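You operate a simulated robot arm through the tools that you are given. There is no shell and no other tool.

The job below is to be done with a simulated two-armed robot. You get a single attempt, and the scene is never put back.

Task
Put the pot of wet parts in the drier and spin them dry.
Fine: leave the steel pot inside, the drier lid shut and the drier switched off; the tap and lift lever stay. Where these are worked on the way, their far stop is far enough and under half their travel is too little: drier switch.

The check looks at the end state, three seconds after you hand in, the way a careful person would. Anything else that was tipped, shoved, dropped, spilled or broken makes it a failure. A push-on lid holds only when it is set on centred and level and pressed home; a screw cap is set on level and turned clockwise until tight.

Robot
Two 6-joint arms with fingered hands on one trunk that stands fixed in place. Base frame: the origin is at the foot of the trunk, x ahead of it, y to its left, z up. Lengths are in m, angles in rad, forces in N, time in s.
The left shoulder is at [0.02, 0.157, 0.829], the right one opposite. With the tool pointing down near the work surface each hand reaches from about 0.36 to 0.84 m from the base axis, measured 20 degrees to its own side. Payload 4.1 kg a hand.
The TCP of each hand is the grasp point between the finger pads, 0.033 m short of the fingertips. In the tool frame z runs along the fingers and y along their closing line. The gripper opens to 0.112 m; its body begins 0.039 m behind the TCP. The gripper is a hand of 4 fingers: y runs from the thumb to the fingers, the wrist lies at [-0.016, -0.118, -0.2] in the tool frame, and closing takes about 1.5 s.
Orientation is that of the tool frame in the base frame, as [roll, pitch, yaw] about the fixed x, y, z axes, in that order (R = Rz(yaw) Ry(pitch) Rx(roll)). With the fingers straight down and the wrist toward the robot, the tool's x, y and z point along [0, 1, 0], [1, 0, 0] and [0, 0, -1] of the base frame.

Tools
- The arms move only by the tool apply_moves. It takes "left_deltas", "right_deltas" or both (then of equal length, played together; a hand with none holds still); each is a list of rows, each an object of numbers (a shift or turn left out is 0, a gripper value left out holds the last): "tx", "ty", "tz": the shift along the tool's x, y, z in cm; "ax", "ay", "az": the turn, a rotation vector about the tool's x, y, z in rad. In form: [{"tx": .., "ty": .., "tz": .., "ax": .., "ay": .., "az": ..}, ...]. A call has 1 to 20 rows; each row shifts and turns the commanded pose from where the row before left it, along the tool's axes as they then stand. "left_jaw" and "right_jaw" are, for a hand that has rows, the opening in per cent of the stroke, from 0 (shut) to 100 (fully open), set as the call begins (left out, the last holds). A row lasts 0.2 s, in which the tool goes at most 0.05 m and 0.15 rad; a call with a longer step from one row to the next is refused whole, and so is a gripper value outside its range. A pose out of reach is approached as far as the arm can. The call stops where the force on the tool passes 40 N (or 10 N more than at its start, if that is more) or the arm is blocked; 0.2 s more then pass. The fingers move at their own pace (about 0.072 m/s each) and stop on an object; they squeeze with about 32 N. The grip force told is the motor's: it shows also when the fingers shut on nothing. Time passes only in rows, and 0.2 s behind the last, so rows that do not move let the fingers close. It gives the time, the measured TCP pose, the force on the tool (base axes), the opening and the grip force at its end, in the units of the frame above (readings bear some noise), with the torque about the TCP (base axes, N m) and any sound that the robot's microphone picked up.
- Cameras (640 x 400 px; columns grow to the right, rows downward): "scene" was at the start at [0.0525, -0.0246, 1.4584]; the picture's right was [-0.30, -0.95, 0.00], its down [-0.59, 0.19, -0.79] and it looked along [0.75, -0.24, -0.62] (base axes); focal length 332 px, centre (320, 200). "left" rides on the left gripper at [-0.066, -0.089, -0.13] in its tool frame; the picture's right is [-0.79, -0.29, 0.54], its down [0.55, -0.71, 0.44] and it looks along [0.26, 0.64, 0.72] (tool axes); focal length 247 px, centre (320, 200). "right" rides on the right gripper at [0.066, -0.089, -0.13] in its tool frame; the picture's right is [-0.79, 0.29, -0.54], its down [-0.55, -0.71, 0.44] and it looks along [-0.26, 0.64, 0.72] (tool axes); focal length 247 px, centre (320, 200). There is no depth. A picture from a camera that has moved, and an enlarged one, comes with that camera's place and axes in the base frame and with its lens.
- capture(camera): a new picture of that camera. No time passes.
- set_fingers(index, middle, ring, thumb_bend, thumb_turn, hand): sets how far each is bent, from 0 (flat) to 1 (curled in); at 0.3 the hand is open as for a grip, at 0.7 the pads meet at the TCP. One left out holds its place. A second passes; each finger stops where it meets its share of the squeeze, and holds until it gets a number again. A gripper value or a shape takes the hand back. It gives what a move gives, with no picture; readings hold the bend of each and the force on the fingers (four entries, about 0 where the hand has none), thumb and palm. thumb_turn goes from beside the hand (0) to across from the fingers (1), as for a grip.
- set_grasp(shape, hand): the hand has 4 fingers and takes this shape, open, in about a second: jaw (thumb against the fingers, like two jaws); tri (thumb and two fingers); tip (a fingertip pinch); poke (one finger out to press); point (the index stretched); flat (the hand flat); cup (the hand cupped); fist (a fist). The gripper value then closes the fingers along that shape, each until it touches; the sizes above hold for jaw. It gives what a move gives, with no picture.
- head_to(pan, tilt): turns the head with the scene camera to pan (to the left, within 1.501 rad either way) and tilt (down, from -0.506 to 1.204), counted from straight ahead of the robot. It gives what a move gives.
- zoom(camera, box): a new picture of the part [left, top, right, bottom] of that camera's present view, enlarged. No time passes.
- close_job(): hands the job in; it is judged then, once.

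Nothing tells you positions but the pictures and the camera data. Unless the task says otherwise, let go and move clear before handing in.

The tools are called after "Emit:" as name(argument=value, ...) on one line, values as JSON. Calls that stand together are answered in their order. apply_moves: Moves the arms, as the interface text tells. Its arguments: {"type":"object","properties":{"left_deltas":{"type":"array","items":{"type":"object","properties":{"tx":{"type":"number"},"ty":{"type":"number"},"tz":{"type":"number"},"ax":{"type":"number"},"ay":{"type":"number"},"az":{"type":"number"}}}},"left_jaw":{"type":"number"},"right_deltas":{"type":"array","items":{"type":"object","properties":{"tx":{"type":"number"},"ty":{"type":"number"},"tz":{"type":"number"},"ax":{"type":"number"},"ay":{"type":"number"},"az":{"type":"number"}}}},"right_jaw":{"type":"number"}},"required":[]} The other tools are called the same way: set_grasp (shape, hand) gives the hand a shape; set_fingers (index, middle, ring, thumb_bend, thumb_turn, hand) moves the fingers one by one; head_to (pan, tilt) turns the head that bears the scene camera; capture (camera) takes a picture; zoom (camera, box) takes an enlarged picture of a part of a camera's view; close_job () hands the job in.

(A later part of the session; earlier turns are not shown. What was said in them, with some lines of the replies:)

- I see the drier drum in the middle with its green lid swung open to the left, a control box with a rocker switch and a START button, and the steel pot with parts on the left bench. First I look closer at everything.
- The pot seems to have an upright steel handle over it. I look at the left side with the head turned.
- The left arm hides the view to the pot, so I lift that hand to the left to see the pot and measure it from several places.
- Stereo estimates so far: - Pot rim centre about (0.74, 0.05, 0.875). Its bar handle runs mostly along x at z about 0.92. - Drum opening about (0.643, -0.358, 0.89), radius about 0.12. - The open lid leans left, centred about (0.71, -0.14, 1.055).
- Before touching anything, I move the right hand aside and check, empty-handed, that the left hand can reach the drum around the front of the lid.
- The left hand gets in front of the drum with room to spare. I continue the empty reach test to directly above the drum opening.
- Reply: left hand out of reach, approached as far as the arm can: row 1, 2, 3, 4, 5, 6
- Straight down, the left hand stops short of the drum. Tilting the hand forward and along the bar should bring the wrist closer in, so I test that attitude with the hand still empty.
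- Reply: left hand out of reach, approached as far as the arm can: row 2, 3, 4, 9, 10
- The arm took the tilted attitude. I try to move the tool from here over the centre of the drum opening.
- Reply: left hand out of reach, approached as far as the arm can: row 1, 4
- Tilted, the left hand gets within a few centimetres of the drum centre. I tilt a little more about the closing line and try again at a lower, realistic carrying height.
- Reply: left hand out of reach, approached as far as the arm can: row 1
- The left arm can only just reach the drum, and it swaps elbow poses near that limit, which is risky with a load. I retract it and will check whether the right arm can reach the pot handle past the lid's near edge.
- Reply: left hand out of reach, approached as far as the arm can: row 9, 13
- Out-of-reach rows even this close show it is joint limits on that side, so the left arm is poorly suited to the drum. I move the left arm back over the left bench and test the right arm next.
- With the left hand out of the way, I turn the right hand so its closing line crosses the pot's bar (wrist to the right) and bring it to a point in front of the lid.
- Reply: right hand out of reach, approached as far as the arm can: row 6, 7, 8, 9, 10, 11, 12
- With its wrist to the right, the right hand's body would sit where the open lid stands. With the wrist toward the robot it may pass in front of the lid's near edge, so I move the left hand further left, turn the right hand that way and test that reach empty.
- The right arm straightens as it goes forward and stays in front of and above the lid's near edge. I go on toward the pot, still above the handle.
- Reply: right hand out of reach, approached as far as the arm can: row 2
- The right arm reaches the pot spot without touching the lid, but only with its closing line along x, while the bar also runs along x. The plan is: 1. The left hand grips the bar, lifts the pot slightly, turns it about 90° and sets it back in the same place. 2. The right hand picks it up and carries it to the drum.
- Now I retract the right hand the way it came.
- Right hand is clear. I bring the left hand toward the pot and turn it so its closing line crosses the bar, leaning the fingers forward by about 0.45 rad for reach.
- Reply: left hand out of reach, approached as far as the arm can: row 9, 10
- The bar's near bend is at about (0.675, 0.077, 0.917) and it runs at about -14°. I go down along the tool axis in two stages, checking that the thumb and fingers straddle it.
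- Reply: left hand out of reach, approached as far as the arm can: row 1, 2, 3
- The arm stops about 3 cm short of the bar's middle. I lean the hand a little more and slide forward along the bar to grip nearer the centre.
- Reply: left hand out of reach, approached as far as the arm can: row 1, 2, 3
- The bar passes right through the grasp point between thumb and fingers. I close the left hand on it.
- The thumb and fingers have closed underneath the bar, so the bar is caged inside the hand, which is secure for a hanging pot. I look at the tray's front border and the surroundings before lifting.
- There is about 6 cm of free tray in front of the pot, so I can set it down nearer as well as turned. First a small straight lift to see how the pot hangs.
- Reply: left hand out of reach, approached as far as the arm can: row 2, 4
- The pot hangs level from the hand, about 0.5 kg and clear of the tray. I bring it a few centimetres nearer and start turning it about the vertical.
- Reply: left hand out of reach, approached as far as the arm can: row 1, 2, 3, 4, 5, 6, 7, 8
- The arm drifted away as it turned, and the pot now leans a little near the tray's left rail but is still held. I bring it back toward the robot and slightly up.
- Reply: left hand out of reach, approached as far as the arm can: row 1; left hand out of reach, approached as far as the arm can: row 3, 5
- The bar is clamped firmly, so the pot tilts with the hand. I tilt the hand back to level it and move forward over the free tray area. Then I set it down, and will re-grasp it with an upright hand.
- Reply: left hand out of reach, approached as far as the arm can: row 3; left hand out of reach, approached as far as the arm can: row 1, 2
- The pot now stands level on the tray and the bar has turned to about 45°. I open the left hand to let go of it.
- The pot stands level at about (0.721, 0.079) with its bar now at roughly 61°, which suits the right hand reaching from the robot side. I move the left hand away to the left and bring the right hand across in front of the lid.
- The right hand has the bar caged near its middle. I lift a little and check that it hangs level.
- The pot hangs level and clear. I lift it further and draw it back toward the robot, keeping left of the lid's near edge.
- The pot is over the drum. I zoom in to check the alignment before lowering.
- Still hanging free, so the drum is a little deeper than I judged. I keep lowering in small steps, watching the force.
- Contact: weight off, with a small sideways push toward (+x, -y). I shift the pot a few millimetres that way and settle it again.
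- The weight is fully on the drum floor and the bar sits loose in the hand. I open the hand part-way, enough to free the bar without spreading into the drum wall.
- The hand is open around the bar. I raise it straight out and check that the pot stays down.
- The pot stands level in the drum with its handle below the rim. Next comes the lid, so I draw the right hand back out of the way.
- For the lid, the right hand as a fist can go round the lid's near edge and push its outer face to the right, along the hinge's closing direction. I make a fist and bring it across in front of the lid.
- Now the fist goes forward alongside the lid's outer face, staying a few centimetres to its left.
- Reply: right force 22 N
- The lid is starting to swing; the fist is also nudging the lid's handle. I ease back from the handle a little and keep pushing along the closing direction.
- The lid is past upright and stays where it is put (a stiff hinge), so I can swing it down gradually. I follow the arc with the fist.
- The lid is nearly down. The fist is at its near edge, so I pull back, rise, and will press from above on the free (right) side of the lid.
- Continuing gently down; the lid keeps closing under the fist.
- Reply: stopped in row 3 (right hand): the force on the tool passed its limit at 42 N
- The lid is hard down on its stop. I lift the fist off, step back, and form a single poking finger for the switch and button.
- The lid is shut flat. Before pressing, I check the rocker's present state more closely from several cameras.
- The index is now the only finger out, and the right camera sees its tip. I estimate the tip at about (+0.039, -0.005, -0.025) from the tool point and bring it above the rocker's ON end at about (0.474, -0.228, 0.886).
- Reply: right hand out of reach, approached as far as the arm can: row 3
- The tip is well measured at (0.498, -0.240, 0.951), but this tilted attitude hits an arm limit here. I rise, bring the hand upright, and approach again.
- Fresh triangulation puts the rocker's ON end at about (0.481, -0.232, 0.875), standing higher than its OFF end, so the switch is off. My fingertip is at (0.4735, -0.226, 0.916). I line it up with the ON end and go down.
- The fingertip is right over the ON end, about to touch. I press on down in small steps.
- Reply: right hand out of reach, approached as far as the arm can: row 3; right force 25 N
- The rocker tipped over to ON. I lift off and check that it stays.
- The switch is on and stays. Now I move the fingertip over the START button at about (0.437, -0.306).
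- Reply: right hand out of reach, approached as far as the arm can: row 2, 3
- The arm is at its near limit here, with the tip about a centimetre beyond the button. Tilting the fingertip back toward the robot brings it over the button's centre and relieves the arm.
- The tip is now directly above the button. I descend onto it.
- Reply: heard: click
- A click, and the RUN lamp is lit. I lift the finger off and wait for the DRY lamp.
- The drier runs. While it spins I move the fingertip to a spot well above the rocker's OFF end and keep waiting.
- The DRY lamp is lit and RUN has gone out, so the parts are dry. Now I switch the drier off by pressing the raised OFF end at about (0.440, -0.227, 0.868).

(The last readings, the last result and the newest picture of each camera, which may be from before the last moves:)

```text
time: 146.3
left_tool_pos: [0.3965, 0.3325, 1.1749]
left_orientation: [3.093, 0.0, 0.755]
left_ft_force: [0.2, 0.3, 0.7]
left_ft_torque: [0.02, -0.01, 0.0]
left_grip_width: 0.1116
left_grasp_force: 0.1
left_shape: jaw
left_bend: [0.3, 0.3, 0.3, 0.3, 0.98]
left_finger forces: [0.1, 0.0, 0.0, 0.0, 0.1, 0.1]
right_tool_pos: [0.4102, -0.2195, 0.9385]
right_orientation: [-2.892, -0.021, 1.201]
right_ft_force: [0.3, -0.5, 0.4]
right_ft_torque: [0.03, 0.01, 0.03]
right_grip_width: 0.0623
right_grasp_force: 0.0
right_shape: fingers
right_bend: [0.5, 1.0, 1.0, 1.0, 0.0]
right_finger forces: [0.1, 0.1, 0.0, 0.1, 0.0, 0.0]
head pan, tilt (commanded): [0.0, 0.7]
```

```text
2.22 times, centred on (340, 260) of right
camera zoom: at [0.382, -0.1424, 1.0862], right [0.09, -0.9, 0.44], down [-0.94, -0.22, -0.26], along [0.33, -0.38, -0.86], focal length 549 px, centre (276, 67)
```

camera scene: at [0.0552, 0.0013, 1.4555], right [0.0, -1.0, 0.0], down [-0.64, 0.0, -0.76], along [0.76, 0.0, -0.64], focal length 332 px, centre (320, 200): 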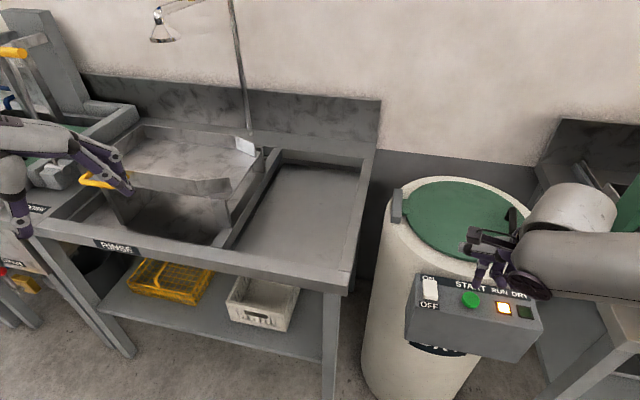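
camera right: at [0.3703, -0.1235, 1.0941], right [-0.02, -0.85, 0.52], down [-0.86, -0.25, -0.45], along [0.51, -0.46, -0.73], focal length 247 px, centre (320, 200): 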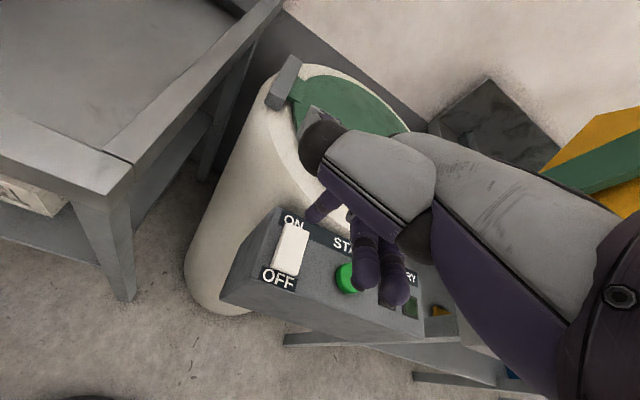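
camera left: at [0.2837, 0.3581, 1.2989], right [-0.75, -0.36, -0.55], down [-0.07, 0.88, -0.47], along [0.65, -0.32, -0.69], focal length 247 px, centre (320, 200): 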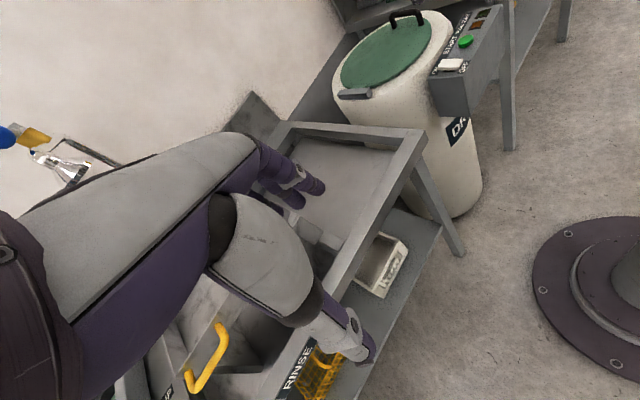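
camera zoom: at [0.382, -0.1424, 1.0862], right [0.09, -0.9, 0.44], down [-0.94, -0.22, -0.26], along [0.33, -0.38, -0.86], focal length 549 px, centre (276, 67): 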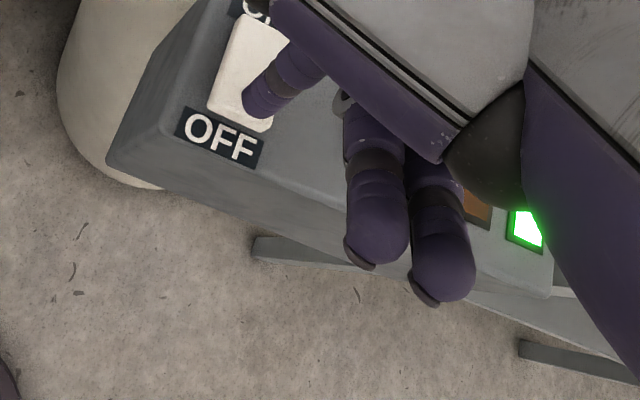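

Emit:
apply_moves(right_deltas=[{"tx": 0.2, "ty": -0.5}, {"tx": -0.02, "ty": 0.25, "tz": 0.97}, {}])

Emit:
zoom(camera="left", box=[425, 30, 475, 75])

Emit:
zoom(camera="right", box=[230, 170, 390, 300])

```text
time: 147.1
left_tool_pos: [0.3967, 0.3321, 1.1739]
left_orientation: [3.091, 0.001, 0.755]
left_ft_force: [0.5, -0.5, 0.4]
left_ft_torque: [-0.01, 0.01, -0.01]
left_grip_width: 0.1118
left_grasp_force: 0.1
left_shape: jaw
left_bend: [0.3, 0.3, 0.3, 0.3, 0.98]
left_finger forces: [0.0, 0.1, 0.0, 0.1, 0.1, 0.1]
right_tool_pos: [0.4071, -0.2174, 0.9285]
right_orientation: [-2.891, -0.019, 1.202]
right_ft_force: [-0.2, -0.4, 0.1]
right_ft_torque: [0.0, 0.01, -0.01]
right_grip_width: 0.0621
right_grasp_force: 0.0
right_shape: fingers
right_bend: [0.5, 1.0, 1.0, 1.0, 0.0]
right_finger forces: [0.1, 0.1, 0.0, 0.0, 0.0, 0.0]
head pan, tilt (commanded): [0.0, 0.7]
```

```text
8.89 times, centred on (450, 52) of left
camera zoom: at [0.2837, 0.3582, 1.2989], right [-0.75, -0.36, -0.55], down [-0.07, 0.88, -0.47], along [0.65, -0.32, -0.69], focal length 2195 px, centre (-836, 1511)
```

zoom: 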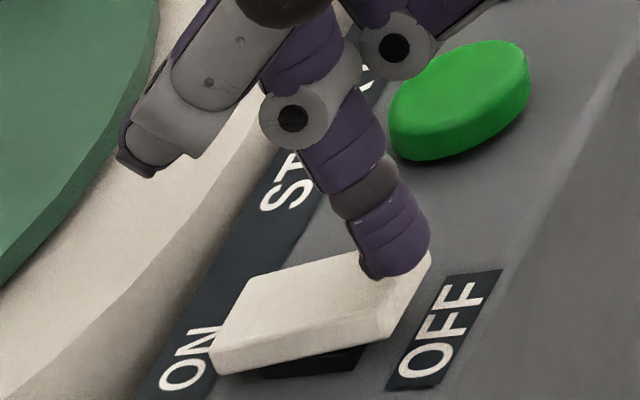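

```text
3.08 times, centred on (310, 235) of right
camera zoom: at [0.3787, -0.1387, 1.0772], right [0.09, -0.9, 0.44], down [-0.94, -0.22, -0.26], along [0.33, -0.38, -0.86], focal length 760 px, centre (351, 92)
```

zoom: 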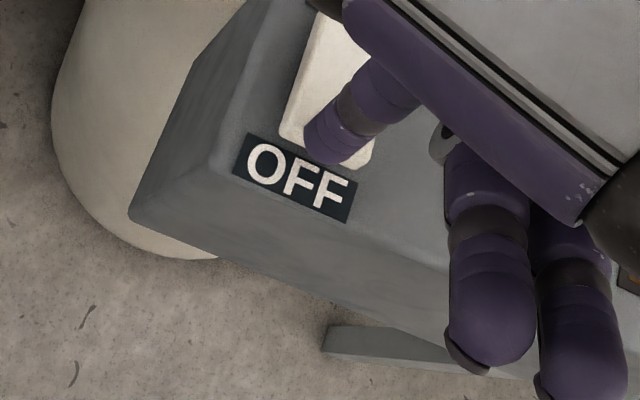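

Emit:
apply_moves(right_deltas=[{"tx": -0.01, "ty": 0.11, "tz": 0.43}, {"tx": -0.01, "ty": 0.11, "tz": 0.43}, {"tx": -0.01, "ty": 0.11, "tz": 0.43}])

Emit:
zoom(camera="left", box=[425, 30, 475, 75])

```text
time: 147.9
left_tool_pos: [0.397, 0.3322, 1.1735]
left_orientation: [3.091, -0.002, 0.756]
left_ft_force: [0.4, -0.5, -0.2]
left_ft_torque: [0.04, 0.0, 0.02]
left_grip_width: 0.1117
left_grasp_force: 0.0
left_shape: jaw
left_bend: [0.3, 0.3, 0.3, 0.3, 0.98]
left_finger forces: [0.0, 0.0, 0.0, 0.0, 0.1, 0.0]
right_tool_pos: [0.4089, -0.2171, 0.9187]
right_orientation: [-2.898, -0.021, 1.203]
right_ft_force: [2.2, -4.3, 24.4]
right_ft_torque: [-0.25, -0.82, -0.11]
right_grip_width: 0.0623
right_grasp_force: 12.2
right_shape: fingers
right_bend: [0.52, 1.0, 1.0, 1.0, 0.0]
right_finger forces: [23.9, 0.0, 0.1, 0.0, 0.0, 0.0]
head pan, tilt (commanded): [0.0, 0.7]
```

```text
8.89 times, centred on (450, 52) of left
camera zoom: at [0.2834, 0.3583, 1.2989], right [-0.75, -0.36, -0.55], down [-0.07, 0.88, -0.47], along [0.65, -0.32, -0.69], focal length 2195 px, centre (-836, 1511)
```

zoom: 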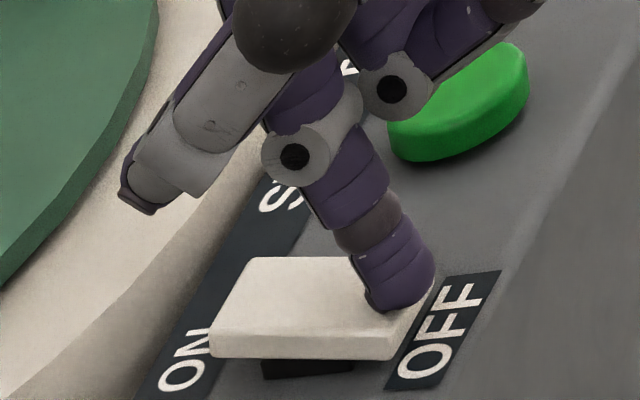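

The rocker is back in the same position as at the start (OFF end down). I lift off and confirm.

Emit:
apply_moves(right_deltas=[{"tx": 0.02, "ty": -0.3, "tz": -1.2}, {"tx": 0.03, "ty": -0.4, "tz": -1.9}, {"tx": 0.06, "ty": -0.75, "tz": -2.9}, {"tx": 0.06, "ty": -0.75, "tz": -2.9}, {"tx": 0.06, "ty": -0.75, "tz": -2.9}, {}])

Emit:
zoom(camera="left", box=[425, 30, 475, 75])

Emit:
zoom(camera="left", box=[420, 0, 510, 75])

Emit:
capture(camera="scene")

```text
time: 149.3
left_tool_pos: [0.3973, 0.3317, 1.1742]
left_orientation: [3.091, 0.0, 0.757]
left_ft_force: [0.2, 0.0, -0.2]
left_ft_torque: [0.02, -0.01, -0.04]
left_grip_width: 0.1115
left_grasp_force: 0.1
left_shape: jaw
left_bend: [0.3, 0.3, 0.3, 0.3, 0.98]
left_finger forces: [0.0, 0.1, 0.0, 0.1, 0.0, 0.0]
right_tool_pos: [0.4075, -0.2175, 1.0396]
right_orientation: [-2.892, -0.021, 1.204]
right_ft_force: [0.9, -0.4, -0.8]
right_ft_torque: [0.0, -0.03, -0.01]
right_grip_width: 0.062
right_grasp_force: 0.0
right_shape: fingers
right_bend: [0.5, 1.0, 1.0, 1.0, 0.0]
right_finger forces: [0.0, 0.0, 0.0, 0.1, 0.0, 0.1]
head pan, tilt (commanded): [0.0, 0.7]
```

```text
8.89 times, centred on (450, 52) of left
camera zoom: at [0.2838, 0.3582, 1.2989], right [-0.75, -0.36, -0.55], down [-0.07, 0.88, -0.47], along [0.65, -0.32, -0.69], focal length 2195 px, centre (-836, 1511)
```

zoom: 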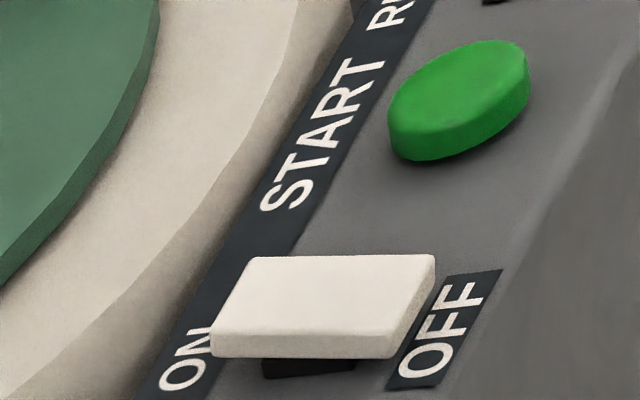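

```text
5.33 times, centred on (465, 38) of left
camera zoom: at [0.2838, 0.3582, 1.2989], right [-0.75, -0.36, -0.55], down [-0.07, 0.88, -0.47], along [0.65, -0.32, -0.69], focal length 1317 px, centre (-453, 1067)
```

zoom: 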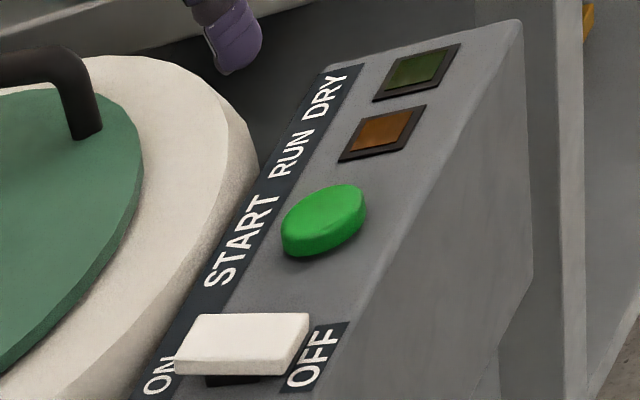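

```text
taken
camera scene: at [0.0553, 0.0013, 1.4555], right [0.0, -1.0, 0.0], down [-0.64, 0.0, -0.76], along [0.76, 0.0, -0.64], focal length 332 px, centre (320, 200)
```

scene: 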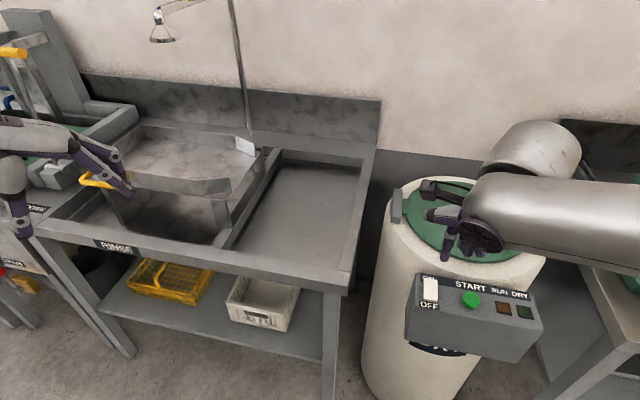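

All lamps are out and the rocker sits at OFF. I move the right hand up and clear to the side, then inspect the lid and the whole scene.

Emit:
apply_moves(right_deltas=[{"tx": 0.06, "ty": -0.75, "tz": -2.9}, {"tx": 0.06, "ty": -0.75, "tz": -2.9}, {"tx": -3.3, "ty": 0.5, "tz": -1.5}, {"tx": -3.3, "ty": 0.5, "tz": -1.5}, {"tx": -3.3, "ty": 0.5, "tz": -1.5}, {"tx": -3.3, "ty": 0.5, "tz": -1.5}, {"tx": -3.3, "ty": 0.5, "tz": -1.5}, {"tx": -3.3, "ty": 0.5, "tz": -1.5}, {"tx": -3.3, "ty": 0.5, "tz": -1.0}, {}])

Emit:
capture(camera="scene")

Emit:
zoom(camera="scene", box=[360, 150, 570, 370])

Emit:
zoom(camera="left", box=[300, 0, 520, 130])

Emit:
capture(camera="right")

```text
time: 151.5
left_tool_pos: [0.3973, 0.3325, 1.1737]
left_orientation: [3.092, 0.0, 0.758]
left_ft_force: [0.0, -0.4, 0.1]
left_ft_torque: [-0.01, -0.04, 0.02]
left_grip_width: 0.1117
left_grasp_force: 0.2
left_shape: jaw
left_bend: [0.3, 0.3, 0.3, 0.3, 0.98]
left_finger forces: [0.1, 0.1, 0.1, 0.0, 0.0, 0.0]
right_tool_pos: [0.3775, -0.4567, 1.1794]
right_orientation: [-2.893, -0.022, 1.202]
right_ft_force: [0.4, 0.7, 0.3]
right_ft_torque: [-0.03, 0.0, -0.04]
right_grip_width: 0.062
right_grasp_force: 0.0
right_shape: fingers
right_bend: [0.5, 1.0, 1.0, 1.0, 0.0]
right_finger forces: [0.0, 0.1, 0.0, 0.0, 0.0, 0.0]
head pan, tilt (commanded): [0.0, 0.7]
```

```text
taken
camera scene: at [0.0552, 0.0014, 1.4555], right [0.0, -1.0, 0.0], down [-0.64, 0.0, -0.76], along [0.76, 0.0, -0.64], focal length 332 px, centre (320, 200)
```

scene: 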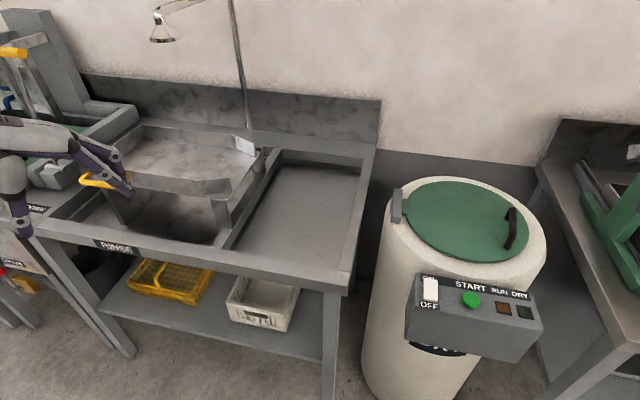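

```text
1.82 times, centred on (465, 260) of scene
camera zoom: at [0.0552, 0.0014, 1.4555], right [0.0, -1.0, 0.0], down [-0.64, 0.0, -0.76], along [0.76, 0.0, -0.64], focal length 604 px, centre (56, 91)
```

zoom: 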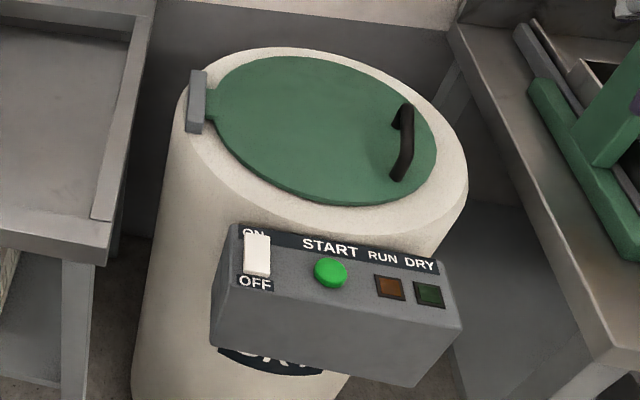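

```text
2.91 times, centred on (410, 65) of left
camera zoom: at [0.2837, 0.3583, 1.2988], right [-0.75, -0.36, -0.55], down [-0.07, 0.88, -0.47], along [0.65, -0.32, -0.69], focal length 718 px, centre (58, 593)
```

zoom: 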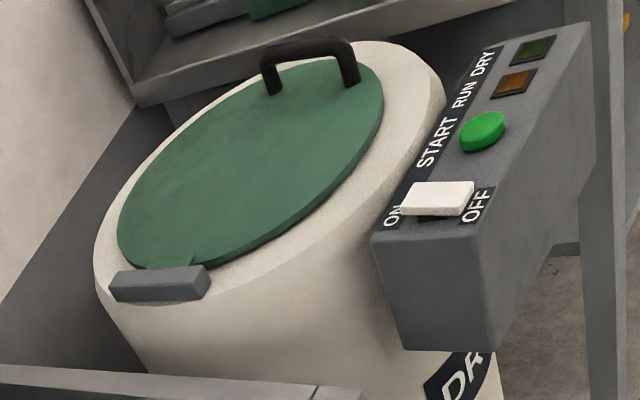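

```text
taken
camera right: at [0.3493, -0.3782, 1.3271], right [0.1, -0.9, 0.44], down [-0.94, -0.23, -0.26], along [0.33, -0.38, -0.86], focal length 247 px, centre (320, 200)
```

right: 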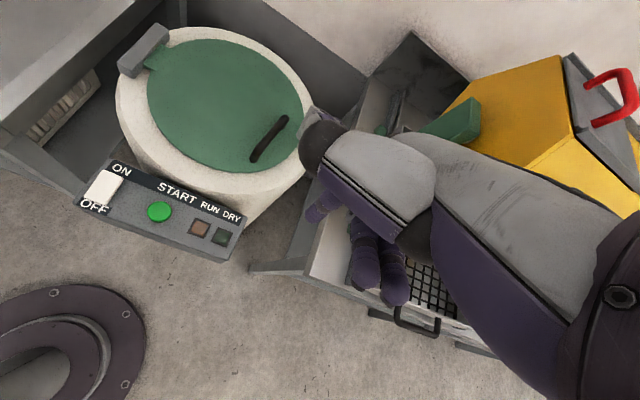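

Emit:
head_to(pan=-0.6, tilt=0.6)

Emit:
capture(camera="scene")

Emit:
head_to(pan=0.5, tilt=0.6)

Emit:
capture(camera="scene")

```text
time: 152.5
left_tool_pos: [0.3968, 0.3328, 1.1747]
left_orientation: [3.092, 0.0, 0.754]
left_ft_force: [0.1, 0.2, -0.5]
left_ft_torque: [0.0, 0.01, -0.01]
left_grip_width: 0.1118
left_grasp_force: 0.0
left_shape: jaw
left_bend: [0.3, 0.3, 0.3, 0.3, 0.98]
left_finger forces: [0.1, 0.0, 0.1, 0.1, 0.0, 0.0]
right_tool_pos: [0.3784, -0.4548, 1.1784]
right_orientation: [-2.892, -0.02, 1.203]
right_ft_force: [-0.6, 0.9, -0.4]
right_ft_torque: [-0.01, -0.02, 0.01]
right_grip_width: 0.0622
right_grasp_force: 0.0
right_shape: fingers
right_bend: [0.5, 1.0, 1.0, 1.0, 0.0]
right_finger forces: [0.0, 0.1, 0.0, 0.0, 0.0, 0.0]
head pan, tilt (commanded): [-0.6, 0.6]
```

```text
taken
camera scene: at [0.0433, -0.0486, 1.4641], right [-0.56, -0.83, 0.0], down [-0.47, 0.32, -0.82], along [0.68, -0.47, -0.57], focal length 332 px, centre (320, 200)
```

scene: 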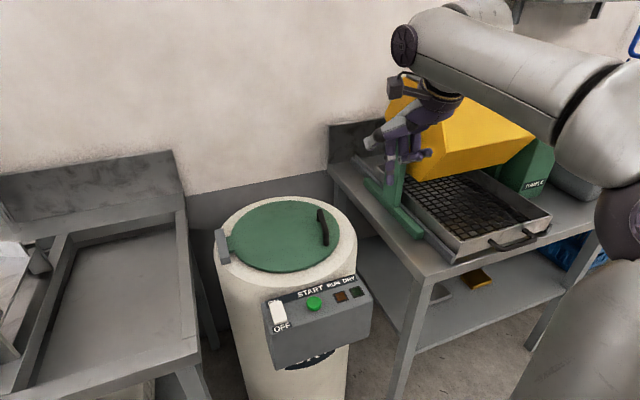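

```text
time: 153.9
left_tool_pos: [0.3957, 0.335, 1.1741]
left_orientation: [3.092, -0.001, 0.757]
left_ft_force: [0.2, -0.2, 0.3]
left_ft_torque: [-0.04, -0.03, -0.02]
left_grip_width: 0.1115
left_grasp_force: 0.1
left_shape: jaw
left_bend: [0.3, 0.3, 0.3, 0.3, 0.98]
left_finger forces: [0.0, 0.1, 0.0, 0.1, 0.1, 0.0]
right_tool_pos: [0.3779, -0.4553, 1.1789]
right_orientation: [-2.892, -0.019, 1.203]
right_ft_force: [0.1, -0.3, 1.0]
right_ft_torque: [0.02, 0.02, 0.02]
right_grip_width: 0.0619
right_grasp_force: 0.1
right_shape: fingers
right_bend: [0.5, 1.0, 1.0, 1.0, 0.0]
right_finger forces: [0.0, 0.0, 0.0, 0.0, 0.0, 0.0]
head pan, tilt (commanded): [0.499, 0.6]
```

```text
taken
camera scene: at [0.0479, 0.0436, 1.4641], right [0.48, -0.88, 0.0], down [-0.5, -0.27, -0.83], along [0.72, 0.39, -0.56], focal length 332 px, centre (320, 200)
```

scene: 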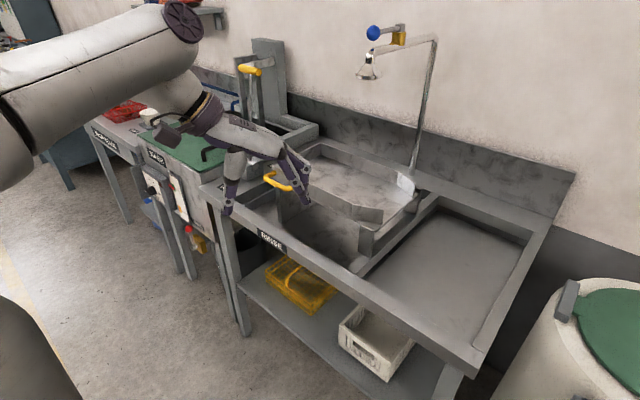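

The end state looks right:
- The pot with its parts is inside the drier.
- The lid is shut flat and was pressed to its stop.
- The run finished with the DRY lamp lit, and the switch is now off.
- The tap, the lift lever and the rest are as they were, and both hands are clear.

I hand the job in.

Emit:
close_job()

```text
The job is handed in.
```

The pot of parts is in the drier and the spin cycle ran through. I have handed the job in, but no check result has come back yet.

- **Pot:** it stands level on the drum floor, with both parts inside and its handle below the rim.
- **Drying:** with the lid shut, I switched the drier on and pressed START. The RUN lamp lit, then it went out and the DRY lamp came on.
- **Lid and switch:** the lid is shut and was pressed down to its stop. The switch is back at OFF and both lamps are out.
- **Surroundings:** the tap and lift lever were not touched. A last look round showed nothing else out of place, and both hands are empty and clear.

The left hand could not reach the drum, so it turned the pot on the rinse bench and the right hand then carried it over. During that turn the pot tilted about 25 degrees and may have brushed the tray's left rail. Nothing fell out.
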